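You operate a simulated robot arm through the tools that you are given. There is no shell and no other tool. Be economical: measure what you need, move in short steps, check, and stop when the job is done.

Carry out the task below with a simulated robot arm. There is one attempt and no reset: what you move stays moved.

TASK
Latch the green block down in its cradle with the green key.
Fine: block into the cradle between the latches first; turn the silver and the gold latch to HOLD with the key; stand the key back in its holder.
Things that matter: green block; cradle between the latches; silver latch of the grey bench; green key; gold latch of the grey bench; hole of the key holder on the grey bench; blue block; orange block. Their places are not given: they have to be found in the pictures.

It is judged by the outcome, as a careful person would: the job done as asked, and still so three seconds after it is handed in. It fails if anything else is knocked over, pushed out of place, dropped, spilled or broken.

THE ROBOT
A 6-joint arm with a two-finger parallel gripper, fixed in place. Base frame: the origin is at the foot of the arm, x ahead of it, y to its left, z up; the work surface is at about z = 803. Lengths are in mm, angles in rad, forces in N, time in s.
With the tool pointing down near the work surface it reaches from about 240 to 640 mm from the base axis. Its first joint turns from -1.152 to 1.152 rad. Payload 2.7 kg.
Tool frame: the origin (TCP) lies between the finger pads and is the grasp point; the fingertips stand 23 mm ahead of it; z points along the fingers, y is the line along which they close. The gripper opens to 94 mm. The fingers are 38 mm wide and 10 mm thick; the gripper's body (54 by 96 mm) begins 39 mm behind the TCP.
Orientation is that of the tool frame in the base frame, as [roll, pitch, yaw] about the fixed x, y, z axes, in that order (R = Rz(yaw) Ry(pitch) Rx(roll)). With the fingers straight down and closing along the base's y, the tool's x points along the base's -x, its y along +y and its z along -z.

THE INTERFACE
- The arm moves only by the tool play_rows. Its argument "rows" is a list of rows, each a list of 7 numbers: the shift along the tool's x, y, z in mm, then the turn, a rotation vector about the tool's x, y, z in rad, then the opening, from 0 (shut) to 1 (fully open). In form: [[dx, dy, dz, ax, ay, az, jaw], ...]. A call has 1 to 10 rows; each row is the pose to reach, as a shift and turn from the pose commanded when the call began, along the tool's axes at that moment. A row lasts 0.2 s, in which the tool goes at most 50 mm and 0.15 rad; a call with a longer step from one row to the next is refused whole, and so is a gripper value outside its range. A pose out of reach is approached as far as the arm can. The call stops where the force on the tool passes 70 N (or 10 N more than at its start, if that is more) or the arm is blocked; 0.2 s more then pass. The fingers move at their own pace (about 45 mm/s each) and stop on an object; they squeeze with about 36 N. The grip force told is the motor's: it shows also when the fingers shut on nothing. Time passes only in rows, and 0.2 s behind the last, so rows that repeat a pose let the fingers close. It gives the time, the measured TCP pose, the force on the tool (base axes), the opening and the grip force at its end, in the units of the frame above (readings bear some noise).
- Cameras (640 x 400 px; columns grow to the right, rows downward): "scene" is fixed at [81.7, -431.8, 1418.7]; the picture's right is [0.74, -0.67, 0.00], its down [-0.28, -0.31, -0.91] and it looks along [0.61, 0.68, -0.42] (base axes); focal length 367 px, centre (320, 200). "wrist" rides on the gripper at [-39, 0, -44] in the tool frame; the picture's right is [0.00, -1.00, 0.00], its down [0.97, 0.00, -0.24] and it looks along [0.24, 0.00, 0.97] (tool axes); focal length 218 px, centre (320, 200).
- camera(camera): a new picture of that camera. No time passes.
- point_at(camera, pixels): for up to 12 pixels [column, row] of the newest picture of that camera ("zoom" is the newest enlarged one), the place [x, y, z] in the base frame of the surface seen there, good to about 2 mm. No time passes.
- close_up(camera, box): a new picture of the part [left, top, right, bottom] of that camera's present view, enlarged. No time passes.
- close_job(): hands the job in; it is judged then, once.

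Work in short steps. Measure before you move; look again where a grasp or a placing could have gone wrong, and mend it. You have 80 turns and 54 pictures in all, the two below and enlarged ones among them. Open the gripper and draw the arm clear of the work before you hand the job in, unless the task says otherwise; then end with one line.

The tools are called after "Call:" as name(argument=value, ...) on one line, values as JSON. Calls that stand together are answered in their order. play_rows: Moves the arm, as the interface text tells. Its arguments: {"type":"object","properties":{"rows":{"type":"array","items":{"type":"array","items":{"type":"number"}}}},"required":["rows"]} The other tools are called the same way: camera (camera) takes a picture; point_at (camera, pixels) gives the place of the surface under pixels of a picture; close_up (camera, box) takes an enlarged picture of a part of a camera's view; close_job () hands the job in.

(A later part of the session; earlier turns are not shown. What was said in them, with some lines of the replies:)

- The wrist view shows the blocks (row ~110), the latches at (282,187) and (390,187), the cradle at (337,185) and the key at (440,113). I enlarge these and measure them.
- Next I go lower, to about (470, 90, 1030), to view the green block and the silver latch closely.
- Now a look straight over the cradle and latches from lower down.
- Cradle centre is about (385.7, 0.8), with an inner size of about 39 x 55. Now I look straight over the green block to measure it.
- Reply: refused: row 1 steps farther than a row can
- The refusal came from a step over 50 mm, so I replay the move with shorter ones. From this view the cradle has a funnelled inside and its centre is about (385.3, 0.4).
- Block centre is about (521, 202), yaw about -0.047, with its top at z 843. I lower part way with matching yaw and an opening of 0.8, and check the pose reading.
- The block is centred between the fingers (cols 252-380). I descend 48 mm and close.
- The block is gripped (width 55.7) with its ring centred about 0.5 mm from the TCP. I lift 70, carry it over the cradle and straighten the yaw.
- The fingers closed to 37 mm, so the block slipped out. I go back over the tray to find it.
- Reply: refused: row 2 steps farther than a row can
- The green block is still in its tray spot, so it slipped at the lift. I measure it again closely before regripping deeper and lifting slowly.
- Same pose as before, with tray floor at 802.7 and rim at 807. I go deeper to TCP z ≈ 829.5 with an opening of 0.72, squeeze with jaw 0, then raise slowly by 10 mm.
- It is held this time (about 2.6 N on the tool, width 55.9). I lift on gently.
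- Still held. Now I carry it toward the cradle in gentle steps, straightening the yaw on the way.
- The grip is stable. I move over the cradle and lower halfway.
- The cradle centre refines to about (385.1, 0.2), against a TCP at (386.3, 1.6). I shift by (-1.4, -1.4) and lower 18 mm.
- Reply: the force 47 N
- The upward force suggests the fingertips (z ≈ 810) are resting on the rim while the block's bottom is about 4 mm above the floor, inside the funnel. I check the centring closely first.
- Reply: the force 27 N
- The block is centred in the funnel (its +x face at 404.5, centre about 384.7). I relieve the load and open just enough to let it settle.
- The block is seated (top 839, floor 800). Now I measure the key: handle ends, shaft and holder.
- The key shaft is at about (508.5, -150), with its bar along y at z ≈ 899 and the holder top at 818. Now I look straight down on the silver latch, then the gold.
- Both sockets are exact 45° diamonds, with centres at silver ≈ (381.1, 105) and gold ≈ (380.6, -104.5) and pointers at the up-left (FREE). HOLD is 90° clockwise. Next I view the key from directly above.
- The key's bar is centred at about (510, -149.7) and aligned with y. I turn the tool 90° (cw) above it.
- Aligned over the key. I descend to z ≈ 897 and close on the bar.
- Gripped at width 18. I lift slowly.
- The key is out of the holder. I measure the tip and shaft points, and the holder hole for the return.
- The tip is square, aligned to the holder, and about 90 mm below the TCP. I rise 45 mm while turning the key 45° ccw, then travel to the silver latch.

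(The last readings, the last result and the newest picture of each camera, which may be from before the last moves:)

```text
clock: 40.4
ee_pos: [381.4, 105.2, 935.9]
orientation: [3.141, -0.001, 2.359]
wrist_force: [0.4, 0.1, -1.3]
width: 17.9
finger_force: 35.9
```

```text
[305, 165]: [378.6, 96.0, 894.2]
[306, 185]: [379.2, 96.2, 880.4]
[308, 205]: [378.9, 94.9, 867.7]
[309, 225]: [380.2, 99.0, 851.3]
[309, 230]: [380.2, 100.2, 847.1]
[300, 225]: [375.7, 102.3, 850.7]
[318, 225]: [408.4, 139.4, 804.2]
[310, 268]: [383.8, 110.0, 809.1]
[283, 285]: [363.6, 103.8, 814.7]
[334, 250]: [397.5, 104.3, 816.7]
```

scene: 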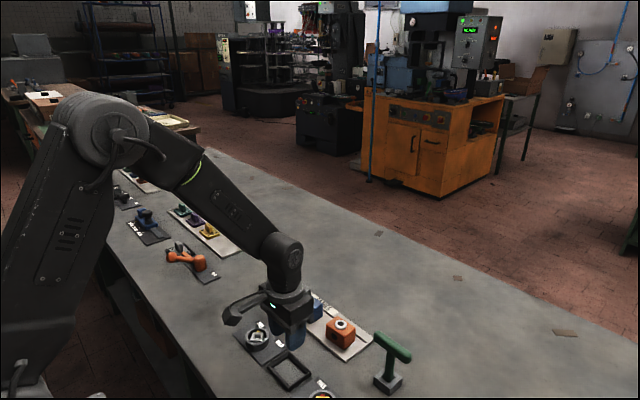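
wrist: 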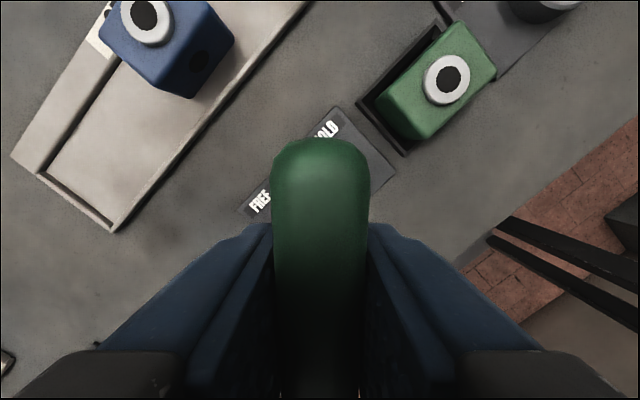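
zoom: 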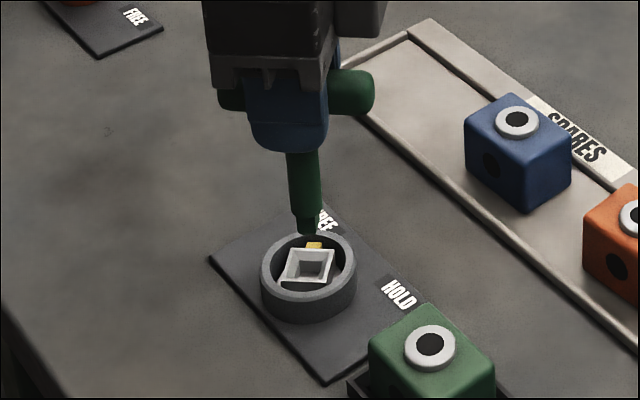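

The tip is within about 2 mm of the socket centre and the funnel has room. I nudge slightly and lower carefully.

Call:
play_rows(rows=[[0.9, -0.2, 5, 0, 0, 0, 0], [0.9, -0.2, 11, 0, 0, 0, 0], [0.9, -0.2, 17, 0, 0, 0, 0], [0.9, -0.2, 22, 0, 0, 0, 0], [0.9, -0.2, 26, 0, 0, 0, 0], [0.9, -0.2, 29, 0, 0, 0, 0], [0.9, -0.2, 32, 0, 0, 0, 0], [0.9, -0.2, 32, 0, 0, 0, 0]])

```text
clock: 42.2
ee_pos: [380.9, 105.1, 904.4]
orientation: [3.141, -0.001, 2.357]
wrist_force: [0.5, -0.1, -1.6]
width: 17.3
finger_force: 35.9
```

Call:
play_rows(rows=[[0, 0, 2, 0, 0, 0, 0], [0, 0, 4, 0, 0, 0, 0], [0, 0, 5, 0, 0, 0, 0], [0, 0, 6, 0, 0, 0, 0], [0, 0, 7, 0, 0, 0, 0], [0, 0, 7, 0, 0, 0, 0]])

Call:
close_up(camera="scene", box=[226, 290, 306, 340])

```text
clock: 43.6
ee_pos: [380.7, 104.4, 898.7]
orientation: [3.139, 0.004, 2.357]
wrist_force: [-6.0, -0.8, 29.6]
width: 18.0
finger_force: 36.0
```

```text
8.00 times, centred on (266, 315) of scene
```

zoom: 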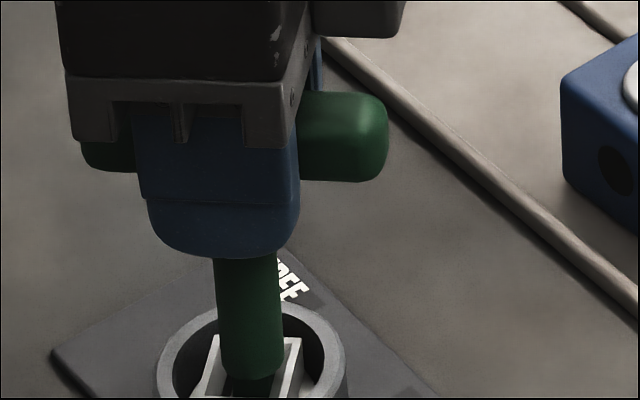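

Contact is at the expected seat depth (tip ≈ 808). I ease off 1 mm and turn cw 90° in two calls.

Call:
play_rows(rows=[[0, 0, -1, 0, 0, 0, 0], [0, 0, -1, 0, 0, 0.1, 0], [0, 0, -1, 0, 0, 0.2, 0], [0, 0, -1, 0, 0, 0.3, 0], [0, 0, -1, 0, 0, 0.4, 0], [0, 0, -1, 0, 0, 0.5, 0], [0, 0, -1, 0, 0, 0.6, 0], [0, 0, -1, 0, 0, 0.7, 0], [0, 0, -1, 0, 0, 0.785, 0], [0, 0, -1, 0, 0, 0.785, 0]])

Call:
close_up(camera="scene", box=[226, 310, 306, 360])

```text
clock: 45.8
ee_pos: [381.1, 104.9, 897.3]
orientation: [3.141, -0.002, 1.57]
wrist_force: [-2.3, -2.1, 29.1]
width: 17.8
finger_force: 36.0
```

```text
8.00 times, centred on (266, 335) of scene
```

zoom: 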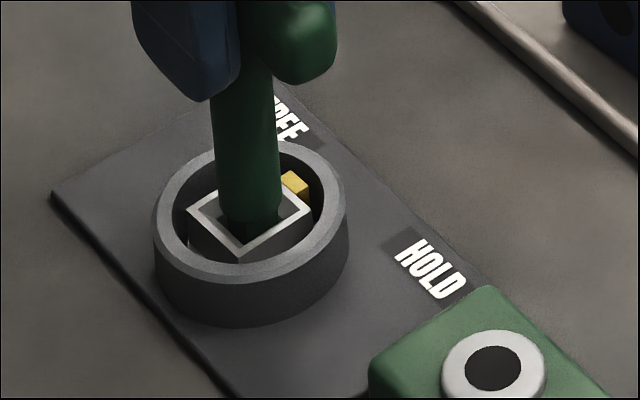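

Turning works: the pointer moved midway. I turn the remaining 45°.

Call:
play_rows(rows=[[0, 0, 0, 0, 0, 0.1, 0], [0, 0, 0, 0, 0, 0.2, 0], [0, 0, 0, 0, 0, 0.3, 0], [0, 0, 0, 0, 0, 0.4, 0], [0, 0, 0, 0, 0, 0.5, 0], [0, 0, 0, 0, 0, 0.6, 0], [0, 0, 0, 0, 0, 0.7, 0], [0, 0, 0, 0, 0, 0.785, 0], [0, 0, 0, 0, 0, 0.785, 0]])

Call:
close_up(camera="scene", box=[226, 310, 306, 360])

```text
clock: 47.8
ee_pos: [378.8, 105.7, 897.2]
orientation: [-3.141, 0.0, 0.784]
wrist_force: [-1.9, 1.4, 13.0]
width: 17.5
finger_force: 36.3
```

```text
8.00 times, centred on (266, 335) of scene
```

zoom: 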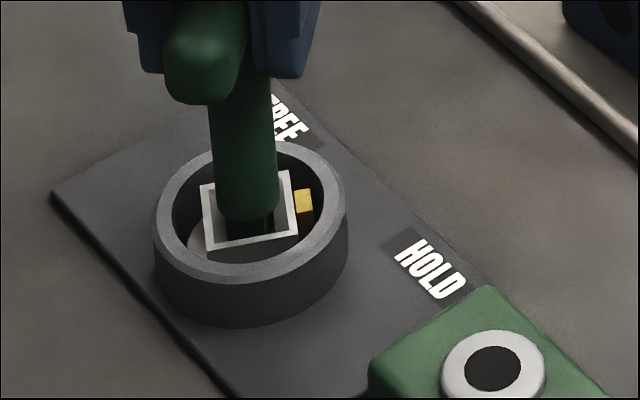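

Call:
point_at(camera="zoom", pixels=[[201, 187], [208, 249], [297, 232], [291, 172], [303, 193]])

```text
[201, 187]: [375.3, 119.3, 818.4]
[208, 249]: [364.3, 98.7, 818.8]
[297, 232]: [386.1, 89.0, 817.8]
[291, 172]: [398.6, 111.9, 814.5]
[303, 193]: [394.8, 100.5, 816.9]
```

The socket's corners sit about 20° short of a full 90° turn (play in the socket). I turn a further 0.35 rad cw.

Call:
play_rows(rows=[[0, 0, 0, 0, 0, 0.08, 0], [0, 0, 0, 0, 0, 0.16, 0], [0, 0, 0, 0, 0, 0.24, 0], [0, 0, 0, 0, 0, 0.3, 0], [0, 0, 0, 0, 0, 0.35, 0], [0, 0, 0, 0, 0, 0.35, 0]])

Call:
close_up(camera="scene", box=[226, 310, 306, 360])

Call:
point_at(camera="zoom", pixels=[[201, 187], [208, 249], [297, 232], [291, 172], [303, 193]])

```text
clock: 49.2
ee_pos: [386.5, 90.2, 898.0]
orientation: [-3.12, -0.007, 0.445]
wrist_force: [-6.9, 20.2, 20.1]
width: 22.7
finger_force: 35.7
out of reach, approached as far as the arm can: row 4, 5, 6
```

```text
8.00 times, centred on (266, 335) of scene
```

zoom: 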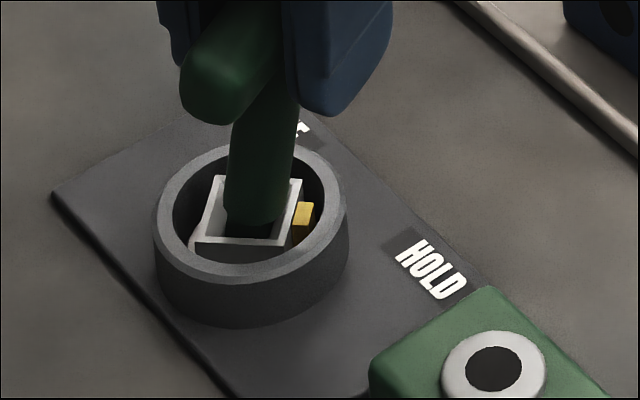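

```text
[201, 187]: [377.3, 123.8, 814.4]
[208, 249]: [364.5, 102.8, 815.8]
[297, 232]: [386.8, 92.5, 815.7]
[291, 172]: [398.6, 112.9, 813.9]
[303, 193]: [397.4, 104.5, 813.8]
```

The arm hit a wrist limit and leaned off. I revert at once by turning back 0.35 rad.

Call:
play_rows(rows=[[0, 0, 0, 0, 0, -0.08, 0], [0, 0, 0, 0, 0, -0.16, 0], [0, 0, 0, 0, 0, -0.24, 0], [0, 0, 0, 0, 0, -0.3, 0], [0, 0, 0, 0, 0, -0.35, 0], [0, 0, 0, 0, 0, -0.35, 0]])

Call:
close_up(camera="scene", box=[226, 310, 306, 360])

Call:
point_at(camera="zoom", pixels=[[220, 178], [197, 246], [284, 244], [302, 182], [306, 207], [255, 130], [252, 160], [250, 190]])

```text
clock: 50.6
ee_pos: [385.1, 89.0, 899.6]
orientation: [3.141, -0.005, 0.787]
wrist_force: [-1.6, 10.7, 30.7]
width: 22.7
finger_force: 35.8
```

```text
8.00 times, centred on (266, 335) of scene
```

zoom: 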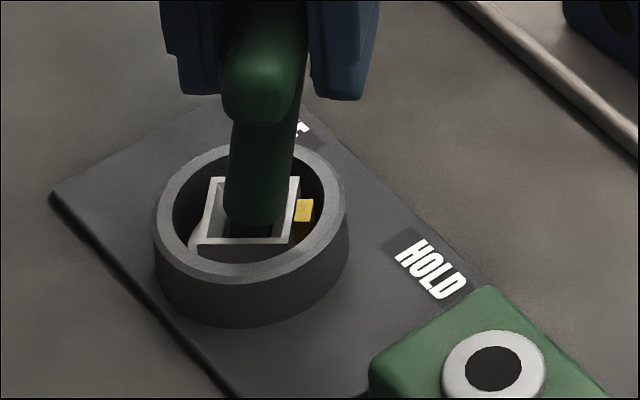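

```text
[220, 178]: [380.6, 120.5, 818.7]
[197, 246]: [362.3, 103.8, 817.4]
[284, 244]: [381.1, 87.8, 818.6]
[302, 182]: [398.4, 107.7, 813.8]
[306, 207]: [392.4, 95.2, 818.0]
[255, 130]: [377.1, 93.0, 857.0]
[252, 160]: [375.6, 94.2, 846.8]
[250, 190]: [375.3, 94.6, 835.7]
```

The key leans, with the TCP about 16 mm off in y. I bring the TCP back toward (381, 105), which relieves the side force.

Call:
play_rows(rows=[[1.5, -3, -1, 0, 0, 0, 0], [3, -6, -1, 0, 0, 0, 0], [5, -9, -1, 0, 0, 0, 0], [7, -12, -1, 0, 0, 0, 0], [8.5, -14.1, -1, 0, 0, 0, 0], [8.5, -14.1, -1, 0, 0, 0, 0]])

Call:
camera(camera="wrist")

```text
clock: 52.0
ee_pos: [380.7, 105.7, 898.0]
orientation: [-3.141, 0.0, 0.786]
wrist_force: [-2.9, -8.9, 22.0]
width: 17.7
finger_force: 35.6
```

```text
11 pictures are left
```

wrist: 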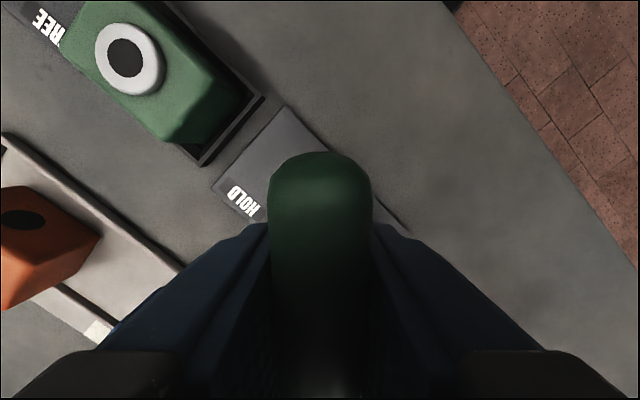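

Recovered: the key is upright with width 17.7. I lift it out of the socket slowly, then check the latch and key from the scene.

Call:
play_rows(rows=[[0, 0, -2, 0, 0, 0, 0], [0, 0, -5, 0, 0, 0, 0], [0, 0, -9, 0, 0, 0, 0], [0, 0, -14, 0, 0, 0, 0], [0, 0, -20, 0, 0, 0, 0], [0, 0, -26, 0, 0, 0, 0], [0, 0, -32, 0, 0, 0, 0], [0, 0, -36, 0, 0, 0, 0], [0, 0, -38, 0, 0, 0, 0]])

Call:
close_up(camera="scene", box=[216, 290, 312, 350])

Call:
point_at(camera="zoom", pixels=[[300, 60], [300, 90], [300, 120], [300, 150], [300, 180], [300, 200], [300, 215]])

```text
clock: 54.0
ee_pos: [381.0, 105.9, 936.5]
orientation: [3.141, -0.002, 0.784]
wrist_force: [0.0, -0.7, -1.8]
width: 17.8
finger_force: 35.9
```

```text
6.67 times, centred on (264, 320) of scene
```

zoom: 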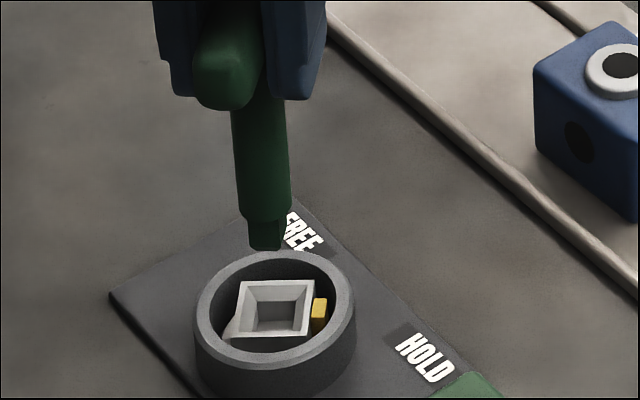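

```text
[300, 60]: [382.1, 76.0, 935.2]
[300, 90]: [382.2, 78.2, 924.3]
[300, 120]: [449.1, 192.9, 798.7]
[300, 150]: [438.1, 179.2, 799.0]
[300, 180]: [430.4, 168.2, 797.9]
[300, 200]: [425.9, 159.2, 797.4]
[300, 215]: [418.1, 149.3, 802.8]
```

Call:
point_at(camera="zoom", pixels=[[258, 120], [261, 160], [263, 195], [265, 225], [265, 243], [240, 283], [314, 282], [306, 337], [233, 341], [320, 302], [225, 90], [225, 60]])

```text
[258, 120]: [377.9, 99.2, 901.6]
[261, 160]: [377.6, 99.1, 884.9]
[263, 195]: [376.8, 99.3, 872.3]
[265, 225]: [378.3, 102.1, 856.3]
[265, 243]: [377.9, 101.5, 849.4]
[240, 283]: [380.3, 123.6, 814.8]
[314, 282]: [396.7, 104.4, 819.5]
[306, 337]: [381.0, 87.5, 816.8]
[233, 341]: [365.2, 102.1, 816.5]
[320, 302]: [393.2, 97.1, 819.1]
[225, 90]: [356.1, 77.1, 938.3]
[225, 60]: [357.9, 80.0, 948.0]
```

The latch is close to HOLD now. I turn the tool back 90° ccw (away from the wrist limit) at raised height, then shift so the wrist camera sees the latch from above.

Call:
play_rows(rows=[[0, 0, -5, 0, 0, -0.1, 0], [0, 0, -12, 0, 0, -0.25, 0], [0, 0, -20, 0, 0, -0.4, 0], [0, 0, -20, 0, 0, -0.55, 0], [0, 0, -20, 0, 0, -0.7, 0], [0, 0, -20, 0, 0, -0.85, 0], [0, 0, -20, 0, 0, -1.0, 0], [0, 0, -20, 0, 0, -1.15, 0], [0, 0, -20, 0, 0, -1.3, 0], [0, 0, -20, 0, 0, -1.44, 0]])

Call:
play_rows(rows=[[8, 0, 0, 0, 0, -0.131, 0], [20, 0, 0, 0, 0, -0.131, 0], [35, 0, 0, 0, 0, -0.131, 0], [50, 0, 0, 0, 0, -0.131, 0], [65, 0, 0, 0, 0, -0.131, 0], [78, 0, 0, 0, 0, -0.131, 0], [86, 0, 0, 0, 0, -0.131, 0], [86, 0, 0, 0, 0, -0.131, 0]])

Call:
close_up(camera="wrist", box=[240, 20, 400, 120])

```text
clock: 56.2
ee_pos: [381.6, 105.3, 954.4]
orientation: [-3.14, -0.001, 2.228]
wrist_force: [0.3, -0.4, -0.6]
width: 17.5
finger_force: 36.1
```

```text
clock: 58.0
ee_pos: [329.7, 173.7, 956.8]
orientation: [3.139, 0.0, 2.355]
wrist_force: [-0.1, 0.6, -1.3]
width: 17.4
finger_force: 36.5
```

```text
4.00 times, centred on (320, 70) of wrist
```

zoom: 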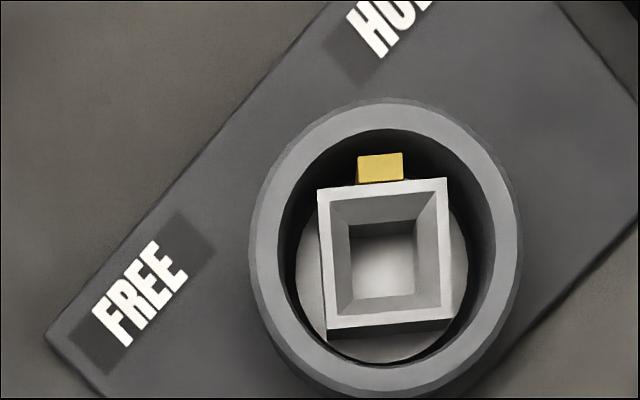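

Seen with HOLD straight up, the silver socket is about 5° short. I re-insert the key in this orientation to finish the turn.

Call:
play_rows(rows=[[-10, -1.5, 0, 0, 0, 0, 0], [-27, -4, 0, 0, 0, 0, 0], [-45, -6.5, 0, 0, 0, 0, 0], [-63, -9, 0, 0, 0, 0, 0], [-78, -11, 0, 0, 0, 0, 0], [-85.6, -12, 5, 0, 0, 0, 0], [-85.6, -12, 13, 0, 0, 0, 0], [-85.6, -12, 22, 0, 0, 0, 0], [-85.6, -12, 28, 0, 0, 0, 0], [-85.6, -12, 30, 0, 0, 0, 0]])

Call:
play_rows(rows=[[0, 0, 0, 0, 0, 0, 0], [0, 0, 5, 0, 0, 0, 0], [0, 0, 11, 0, 0, 0, 0], [0, 0, 16, 0, 0, 0, 0], [0, 0, 20, 0, 0, 0, 0], [0, 0, 23, 0, 0, 0, 0], [0, 0, 25, 0, 0, 0, 0], [0, 0, 26.5, 0, 0, 0, 0], [0, 0, 26.5, 0, 0, 0, 0]])

```text
clock: 60.2
ee_pos: [380.4, 105.8, 924.0]
orientation: [-3.142, 0.001, 2.356]
wrist_force: [-0.1, 0.0, -1.4]
width: 17.8
finger_force: 35.9
```

```text
clock: 62.2
ee_pos: [382.3, 105.6, 898.9]
orientation: [3.141, 0.0, 2.358]
wrist_force: [0.5, 0.0, -1.4]
width: 17.7
finger_force: 35.8
```

No jam and the tip is near the floor. I turn cw 0.33 rad.

Call:
play_rows(rows=[[0, 0, 1, 0, 0, 0, 0], [0, 0, 1, 0, 0, 0.08, 0], [0, 0, 1, 0, 0, 0.16, 0], [0, 0, 1, 0, 0, 0.24, 0], [0, 0, 1, 0, 0, 0.29, 0], [0, 0, 1, 0, 0, 0.33, 0], [0, 0, 1, 0, 0, 0.33, 0]])

Call:
close_up(camera="scene", box=[226, 310, 306, 360])

```text
clock: 63.8
ee_pos: [379.3, 104.6, 897.3]
orientation: [-3.139, 0.002, 2.027]
wrist_force: [-6.9, 2.8, 0.8]
width: 17.8
finger_force: 35.7
```

```text
8.00 times, centred on (266, 335) of scene
```

zoom: 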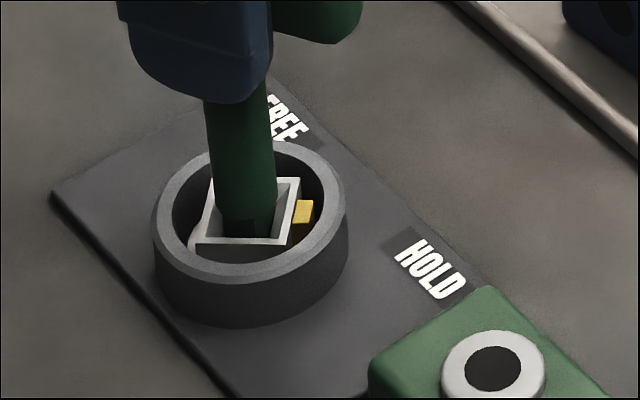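

Call:
point_at(camera="zoom", pixels=[[198, 244], [283, 241], [299, 180], [213, 182], [303, 208], [241, 242], [207, 212], [292, 210]])

```text
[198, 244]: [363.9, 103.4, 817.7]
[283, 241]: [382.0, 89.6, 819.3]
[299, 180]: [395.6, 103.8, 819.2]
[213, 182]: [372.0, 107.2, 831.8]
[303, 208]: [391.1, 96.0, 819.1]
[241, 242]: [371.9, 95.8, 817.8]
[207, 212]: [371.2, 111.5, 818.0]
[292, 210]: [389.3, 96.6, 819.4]
```

The silver socket's diagonal is now along x, so it is fully at HOLD. I back off the slack, lift, and restore the 45° orientation.

Call:
play_rows(rows=[[0, 0, -1, 0, 0, -0.1, 0], [0, 0, -3, 0, 0, -0.17, 0], [0, 0, -7, 0, 0, -0.17, 0], [0, 0, -13, 0, 0, -0.17, 0], [0, 0, -21, 0, 0, -0.17, 0], [0, 0, -30, 0, 0, -0.17, 0], [0, 0, -42, 0, 0, -0.25, 0], [0, 0, -55, 0, 0, -0.33, 0], [0, 0, -66, 0, 0, -0.33, 0], [0, 0, -70, 0, 0, -0.33, 0]])

```text
clock: 66.0
ee_pos: [379.9, 105.4, 969.3]
orientation: [3.141, -0.002, 2.358]
wrist_force: [-0.1, -0.1, -1.9]
width: 17.9
finger_force: 36.2
```

Now I travel to the gold latch.

Call:
play_rows(rows=[[-8, -8, 0, 0, 0, 0, 0], [-22, -22, 0, 0, 0, 0, 0], [-40, -40.2, 0, 0, 0, 0, 0], [-59, -59.3, 0, 0, 0, 0, 0], [-78, -78.4, 0, 0, 0, 0, 0], [-97, -97.5, 0, 0, 0, 0, 0], [-116, -116.5, 0, 0, 0, 0, 0], [-132, -132.6, 0, 0, 0, 0, 0], [-143, -143.6, 0, 0, 0, 0, 0], [-147.6, -148.3, 0, 0, 0, 0, 0]])

Call:
play_rows(rows=[[0, 0, 6, 0, 0, 0, 0], [0, 0, 15, 0, 0, 0, 0], [0, 0, 25, 0, 0, 0, 0], [0, 0, 33, 0, 0, 0, 0], [0, 0, 36, 0, 0, 0, 0], [0, 0, 36, 0, 0, 0, 0]])

Call:
close_up(camera="scene", box=[270, 340, 366, 400])

```text
clock: 68.2
ee_pos: [379.8, -104.1, 967.9]
orientation: [3.141, -0.001, 2.359]
wrist_force: [-0.2, 0.6, -1.3]
width: 17.6
finger_force: 36.2
```

```text
clock: 69.6
ee_pos: [379.4, -103.9, 932.7]
orientation: [3.141, 0.0, 2.355]
wrist_force: [0.2, 0.3, -1.9]
width: 17.6
finger_force: 36.3
```

```text
6.67 times, centred on (318, 370) of scene
```

zoom: 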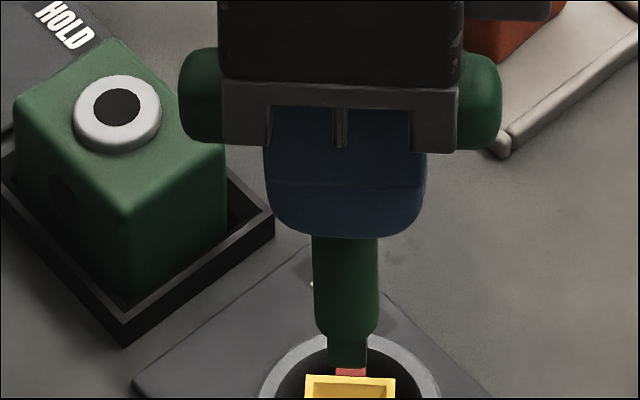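

The tip (col 347) lines up with the gold socket (col 350). I lower it.

Call:
play_rows(rows=[[0, 0, 5, 0, 0, 0, 0], [0, 0, 11, 0, 0, 0, 0], [0, 0, 17, 0, 0, 0, 0], [0, 0, 22, 0, 0, 0, 0], [0, 0, 26, 0, 0, 0, 0], [0, 0, 29.5, 0, 0, 0, 0], [0, 0, 32.5, 0, 0, 0, 0], [0, 0, 34.5, 0, 0, 0, 0], [0, 0, 35, 0, 0, 0, 0]])

```text
clock: 71.6
ee_pos: [381.0, -105.3, 897.5]
orientation: [3.141, 0.0, 2.356]
wrist_force: [-0.5, -0.3, 2.3]
width: 17.8
finger_force: 36.3
```

Seated at z 897.5 with light contact. I turn cw, first 1.08 rad.

Call:
play_rows(rows=[[0, 0, 0.5, 0, 0, 0.12, 0], [0, 0, 0.5, 0, 0, 0.24, 0], [0, 0, 0.5, 0, 0, 0.36, 0], [0, 0, 0.5, 0, 0, 0.48, 0], [0, 0, 0.5, 0, 0, 0.6, 0], [0, 0, 0.5, 0, 0, 0.72, 0], [0, 0, 0.5, 0, 0, 0.84, 0], [0, 0, 0.5, 0, 0, 0.96, 0], [0, 0, 0.5, 0, 0, 1.08, 0]])

Call:
play_rows(rows=[[0, 0, 0, 0, 0, 0.12, 0], [0, 0, 0, 0, 0, 0.24, 0], [0, 0, 0, 0, 0, 0.36, 0], [0, 0, 0, 0, 0, 0.49, 0]])

```text
clock: 73.6
ee_pos: [380.9, -106.2, 896.9]
orientation: [3.138, 0.001, 1.273]
wrist_force: [-1.2, -5.4, 28.8]
width: 17.9
finger_force: 35.6
```

```text
clock: 74.6
ee_pos: [380.3, -104.0, 896.8]
orientation: [3.139, -0.003, 0.786]
wrist_force: [-0.9, -1.1, 29.0]
width: 17.6
finger_force: 36.1
```

At 90° with no trouble. I add the overshoot for play in small portions, watching the reach.

Call:
play_rows(rows=[[0, 0, 0, 0, 0, 0.08, 0], [0, 0, 0, 0, 0, 0.16, 0]])

Call:
play_rows(rows=[[0, 0, 0, 0, 0, 0.08, 0], [0, 0, 0, 0, 0, 0.17, 0], [0, 0, 0, 0, 0, 0.17, 0]])

Call:
close_up(camera="scene", box=[290, 350, 370, 400])

```text
clock: 75.2
ee_pos: [382.0, -104.6, 896.4]
orientation: [3.141, 0.0, 0.625]
wrist_force: [-2.5, -1.9, 28.1]
width: 17.7
finger_force: 35.8
```

```text
clock: 76.0
ee_pos: [379.9, -104.9, 897.0]
orientation: [3.14, -0.002, 0.456]
wrist_force: [-0.3, -1.9, 25.3]
width: 17.9
finger_force: 35.7
```

```text
8.00 times, centred on (330, 375) of scene
```

zoom: 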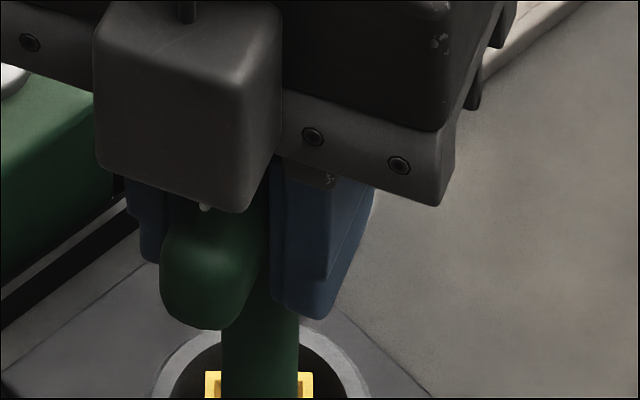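

Call:
point_at(camera="zoom", pixels=[[208, 375], [310, 376], [213, 378], [304, 379], [210, 390], [308, 390], [306, 396], [212, 396]])

```text
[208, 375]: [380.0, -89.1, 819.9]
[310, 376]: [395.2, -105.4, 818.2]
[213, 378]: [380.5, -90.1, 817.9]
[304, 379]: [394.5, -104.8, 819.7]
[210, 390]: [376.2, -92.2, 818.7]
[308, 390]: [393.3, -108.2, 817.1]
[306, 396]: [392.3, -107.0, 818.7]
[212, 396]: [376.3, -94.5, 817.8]
```

The gold socket's corners sit at 92° and -4°, so it is squarely at HOLD. I back off the slack, lift out, and turn the key back to its holder orientation (yaw 1.571).

Call:
play_rows(rows=[[0, 0, -1, 0, 0, -0.09, 0], [0, 0, -3, 0, 0, -0.17, 0], [0, 0, -7, 0, 0, -0.17, 0], [0, 0, -13, 0, 0, -0.17, 0], [0, 0, -21, 0, 0, -0.17, 0], [0, 0, -30, 0, 0, -0.17, 0], [0, 0, -42, 0, 0, -0.3, 0], [0, 0, -55, 0, 0, -0.44, 0], [0, 0, -66, 0, 0, -0.58, 0], [0, 0, -70, 0, 0, -0.72, 0]])

Call:
play_rows(rows=[[0, 0, 0, 0, 0, -0.14, 0], [0, 0, 0, 0, 0, -0.28, 0], [0, 0, 0, 0, 0, -0.395, 0], [0, 0, 0, 0, 0, -0.395, 0]])

Call:
camera(camera="wrist")

```text
clock: 78.2
ee_pos: [381.4, -104.0, 966.1]
orientation: [-3.141, 0.0, 1.179]
wrist_force: [-0.1, 0.1, -1.9]
width: 17.7
finger_force: 36.6
```

```text
clock: 79.2
ee_pos: [380.9, -104.2, 966.1]
orientation: [-3.141, -0.001, 1.575]
wrist_force: [0.3, 0.3, -1.6]
width: 17.7
finger_force: 35.8
```

```text
5 pictures are left
```

wrist: 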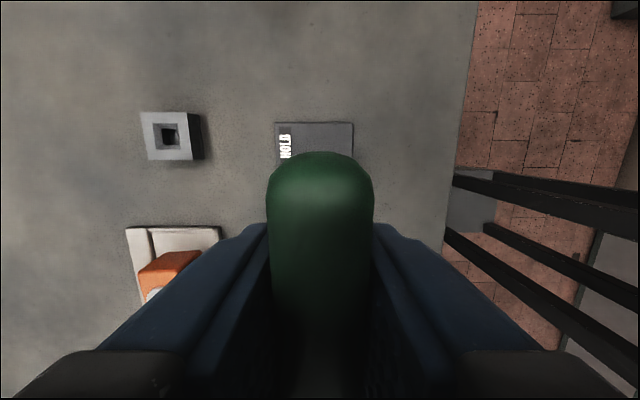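

The key sits about 2.8 mm along the tool's +x and about 2.5 mm higher in the grip than at first. I allow for that and go above the holder.

Call:
point_at(camera="wrist", pixels=[[147, 117], [187, 117], [147, 157], [190, 157], [150, 136], [185, 136], [168, 122], [168, 152]])

Call:
play_rows(rows=[[-5, 12, 0, 0, 0, 0, 0], [-13, 34, 0, 0, 0, 0, 0], [-22, 59, 0, 0, 0, 0, 0], [-31, 84, 0, 0, 0, 0, 0], [-40, 107, 0, 0, 0, 0, 0], [-46, 123, 0, 0, 0, 0, 0], [-47.9, 128.5, 5, 0, 0, 0, 0], [-47.9, 128.5, 14, 0, 0, 0, 0], [-47.9, 128.5, 22, 0, 0, 0, 0], [-47.9, 128.5, 24, 0, 0, 0, 0]])

Call:
close_up(camera="scene", box=[342, 320, 438, 380])

```text
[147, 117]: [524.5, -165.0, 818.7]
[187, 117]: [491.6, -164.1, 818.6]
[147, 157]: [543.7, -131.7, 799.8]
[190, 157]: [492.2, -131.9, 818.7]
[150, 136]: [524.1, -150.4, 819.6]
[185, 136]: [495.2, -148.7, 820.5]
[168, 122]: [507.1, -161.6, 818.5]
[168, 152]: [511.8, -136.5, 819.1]
```

```text
clock: 81.4
ee_pos: [509.1, -152.5, 943.1]
orientation: [-3.14, 0.0, 1.574]
wrist_force: [-0.2, 0.8, -1.9]
width: 17.9
finger_force: 36.0
```

```text
6.67 times, centred on (390, 350) of scene
```

zoom: 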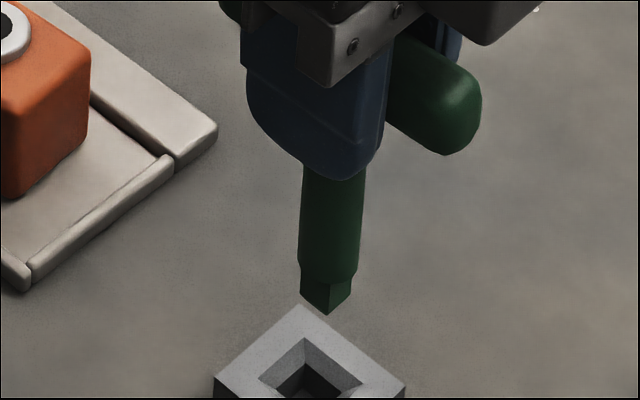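

Call:
point_at(camera="zoom", pixels=[[333, 190], [331, 220], [330, 250], [328, 290], [328, 305], [316, 300], [340, 300], [222, 378], [300, 308], [396, 382]])

```text
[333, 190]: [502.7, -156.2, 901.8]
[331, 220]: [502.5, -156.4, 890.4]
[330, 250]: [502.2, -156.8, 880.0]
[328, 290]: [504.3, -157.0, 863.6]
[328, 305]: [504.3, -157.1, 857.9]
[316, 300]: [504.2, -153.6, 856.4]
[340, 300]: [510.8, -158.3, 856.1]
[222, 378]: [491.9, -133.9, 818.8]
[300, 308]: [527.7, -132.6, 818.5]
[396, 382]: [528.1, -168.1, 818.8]
```

The shaft is about 1.6 mm too far in -y compared with its original pose. I correct by +1.5 and lower into the holder.

Call:
play_rows(rows=[[1.5, 0, 4, 0, 0, 0, 0], [1.5, 0, 11, 0, 0, 0, 0], [1.5, 0, 19, 0, 0, 0, 0], [1.5, 0, 26, 0, 0, 0, 0], [1.5, 0, 32, 0, 0, 0, 0], [1.5, 0, 37, 0, 0, 0, 0], [1.5, 0, 41, 0, 0, 0, 0], [1.5, 0, 43, 0, 0, 0, 0], [1.5, 0, 43, 0, 0, 0, 0]])

```text
clock: 83.4
ee_pos: [508.7, -150.7, 899.8]
orientation: [-3.141, 0.0, 1.571]
wrist_force: [-0.1, 0.4, -1.5]
width: 17.8
finger_force: 35.2
```

Call:
play_rows(rows=[[0, 0, 1.5, 0, 0, 0, 0], [0, 0, 3, 0, 0, 0, 0], [0, 0, 4, 0, 0, 0, 0], [0, 0, 4, 0, 0, 0, 0]])

```text
clock: 84.4
ee_pos: [509.1, -150.5, 895.5]
orientation: [3.141, 0.0, 1.573]
wrist_force: [-1.1, 0.5, -1.4]
width: 17.4
finger_force: 35.9
```

Call:
play_rows(rows=[[0, 0, 1, 0, 0, 0, 0], [0, 0, 2, 0, 0, 0, 0], [0, 0, 2, 0, 0, 0, 0]])

Call:
close_up(camera="scene", box=[342, 330, 438, 390])

```text
clock: 85.2
ee_pos: [508.7, -150.4, 894.3]
orientation: [3.141, -0.002, 1.573]
wrist_force: [0.3, 0.3, -0.8]
width: 17.4
finger_force: 35.8
```

```text
6.67 times, centred on (390, 360) of scene
```

zoom: 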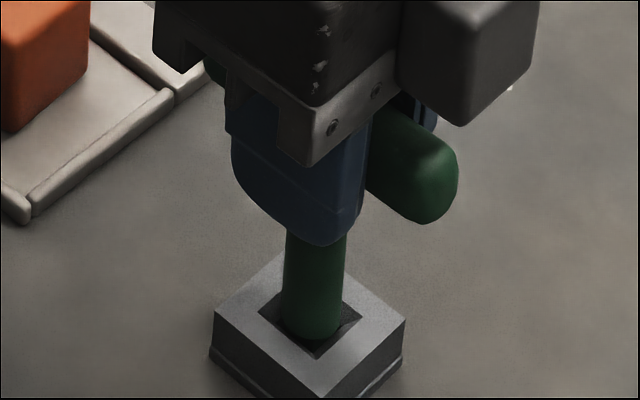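

The key is well in its hole. I lower until I feel the floor.

Call:
play_rows(rows=[[0, 0, 0.7, 0, 0, 0, 0], [0, 0, 1.4, 0, 0, 0, 0], [0, 0, 1.4, 0, 0, 0, 0]])

```text
clock: 86.0
ee_pos: [509.6, -150.3, 894.1]
orientation: [3.138, 0.0, 1.573]
wrist_force: [-5.2, 1.6, 17.8]
width: 17.5
finger_force: 35.8
```

Floor felt (18 N). I ease off, open, and rise clear.

Call:
play_rows(rows=[[0, 0, -0.7, 0, 0, 0, 0], [0, 0, -0.7, 0, 0, 0, 0.3], [0, 0, -0.7, 0, 0, 0, 0.6], [0, 0, -0.7, 0, 0, 0, 0.6], [0, 0, -0.7, 0, 0, 0, 0.6], [0, 0, -20, 0, 0, 0, 0.6], [0, 0, -55, 0, 0, 0, 0.6], [0, 0, -95, 0, 0, 0, 0.6], [0, 0, -135, 0, 0, 0, 0.6], [0, 0, -135, 0, 0, 0, 0.6]])

Call:
play_rows(rows=[[40, -25, -30, 0, 0, 0, 0.8], [70, -45, -60, 0, 0, 0, 0.8], [100, -65, -60, 0, 0, 0, 0.8], [130, -85, -60, 0, 0, 0, 0.8], [150, -100, -60, 0, 0, 0, 0.8]])

Call:
camera(camera="wrist")

```text
clock: 88.2
ee_pos: [510.3, -151.9, 1027.2]
orientation: [3.14, -0.002, 1.572]
wrist_force: [0.2, -0.1, 0.6]
width: 56.6
finger_force: 0.0
```

```text
refused: row 1 steps farther than a row can; nothing moved
```

```text
2 pictures are left
```

wrist: 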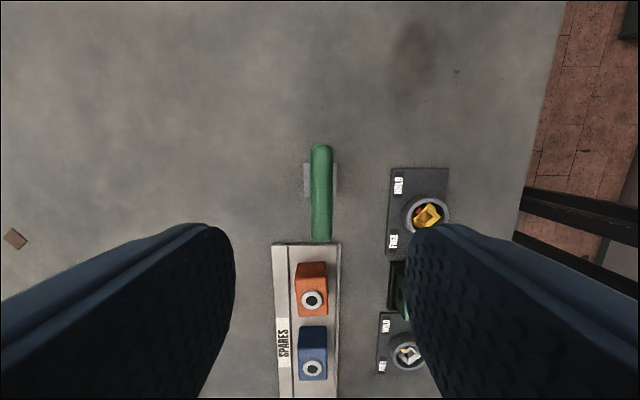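

The key stands in its holder. I move to a spot where both latches and the block can be seen for a last check.

Call:
play_rows(rows=[[15, -20, -30, 0, 0, 0, 0.9], [40, -45, -45, 0, 0, 0, 0.9], [65, -70, -45, 0, 0, 0, 0.9], [90, -98, -45, 0, 0, 0, 0.9], [110, -120, -45, 0, 0, 0, 1], [121, -129, -45, 0, 0, 0, 1], [121, -129, -45, 0, 0, 0, 1]])

Call:
close_up(camera="wrist", box=[160, 90, 480, 300])

```text
clock: 89.8
ee_pos: [379.4, -29.0, 1072.3]
orientation: [-3.141, -0.002, 1.572]
wrist_force: [0.4, 0.6, -0.1]
width: 94.0
finger_force: 0.0
```

```text
1.90 times, centred on (320, 195) of wrist
```

zoom: 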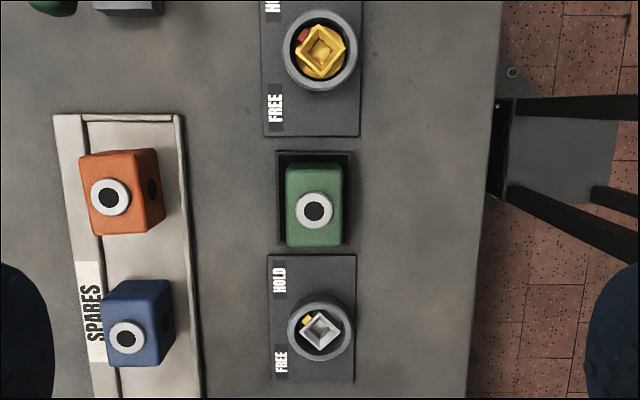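

Both pointers are at the up-left corner (the HOLD side), the green block is in its cradle, and the other blocks are still in the tray. The key stands in its holder and the arm is clear, so I hand the job in.

Call:
close_job()

```text
The job is handed in.
```

The green block is in its cradle, the silver and gold latches are both turned to HOLD, and the green key stands back in its holder.
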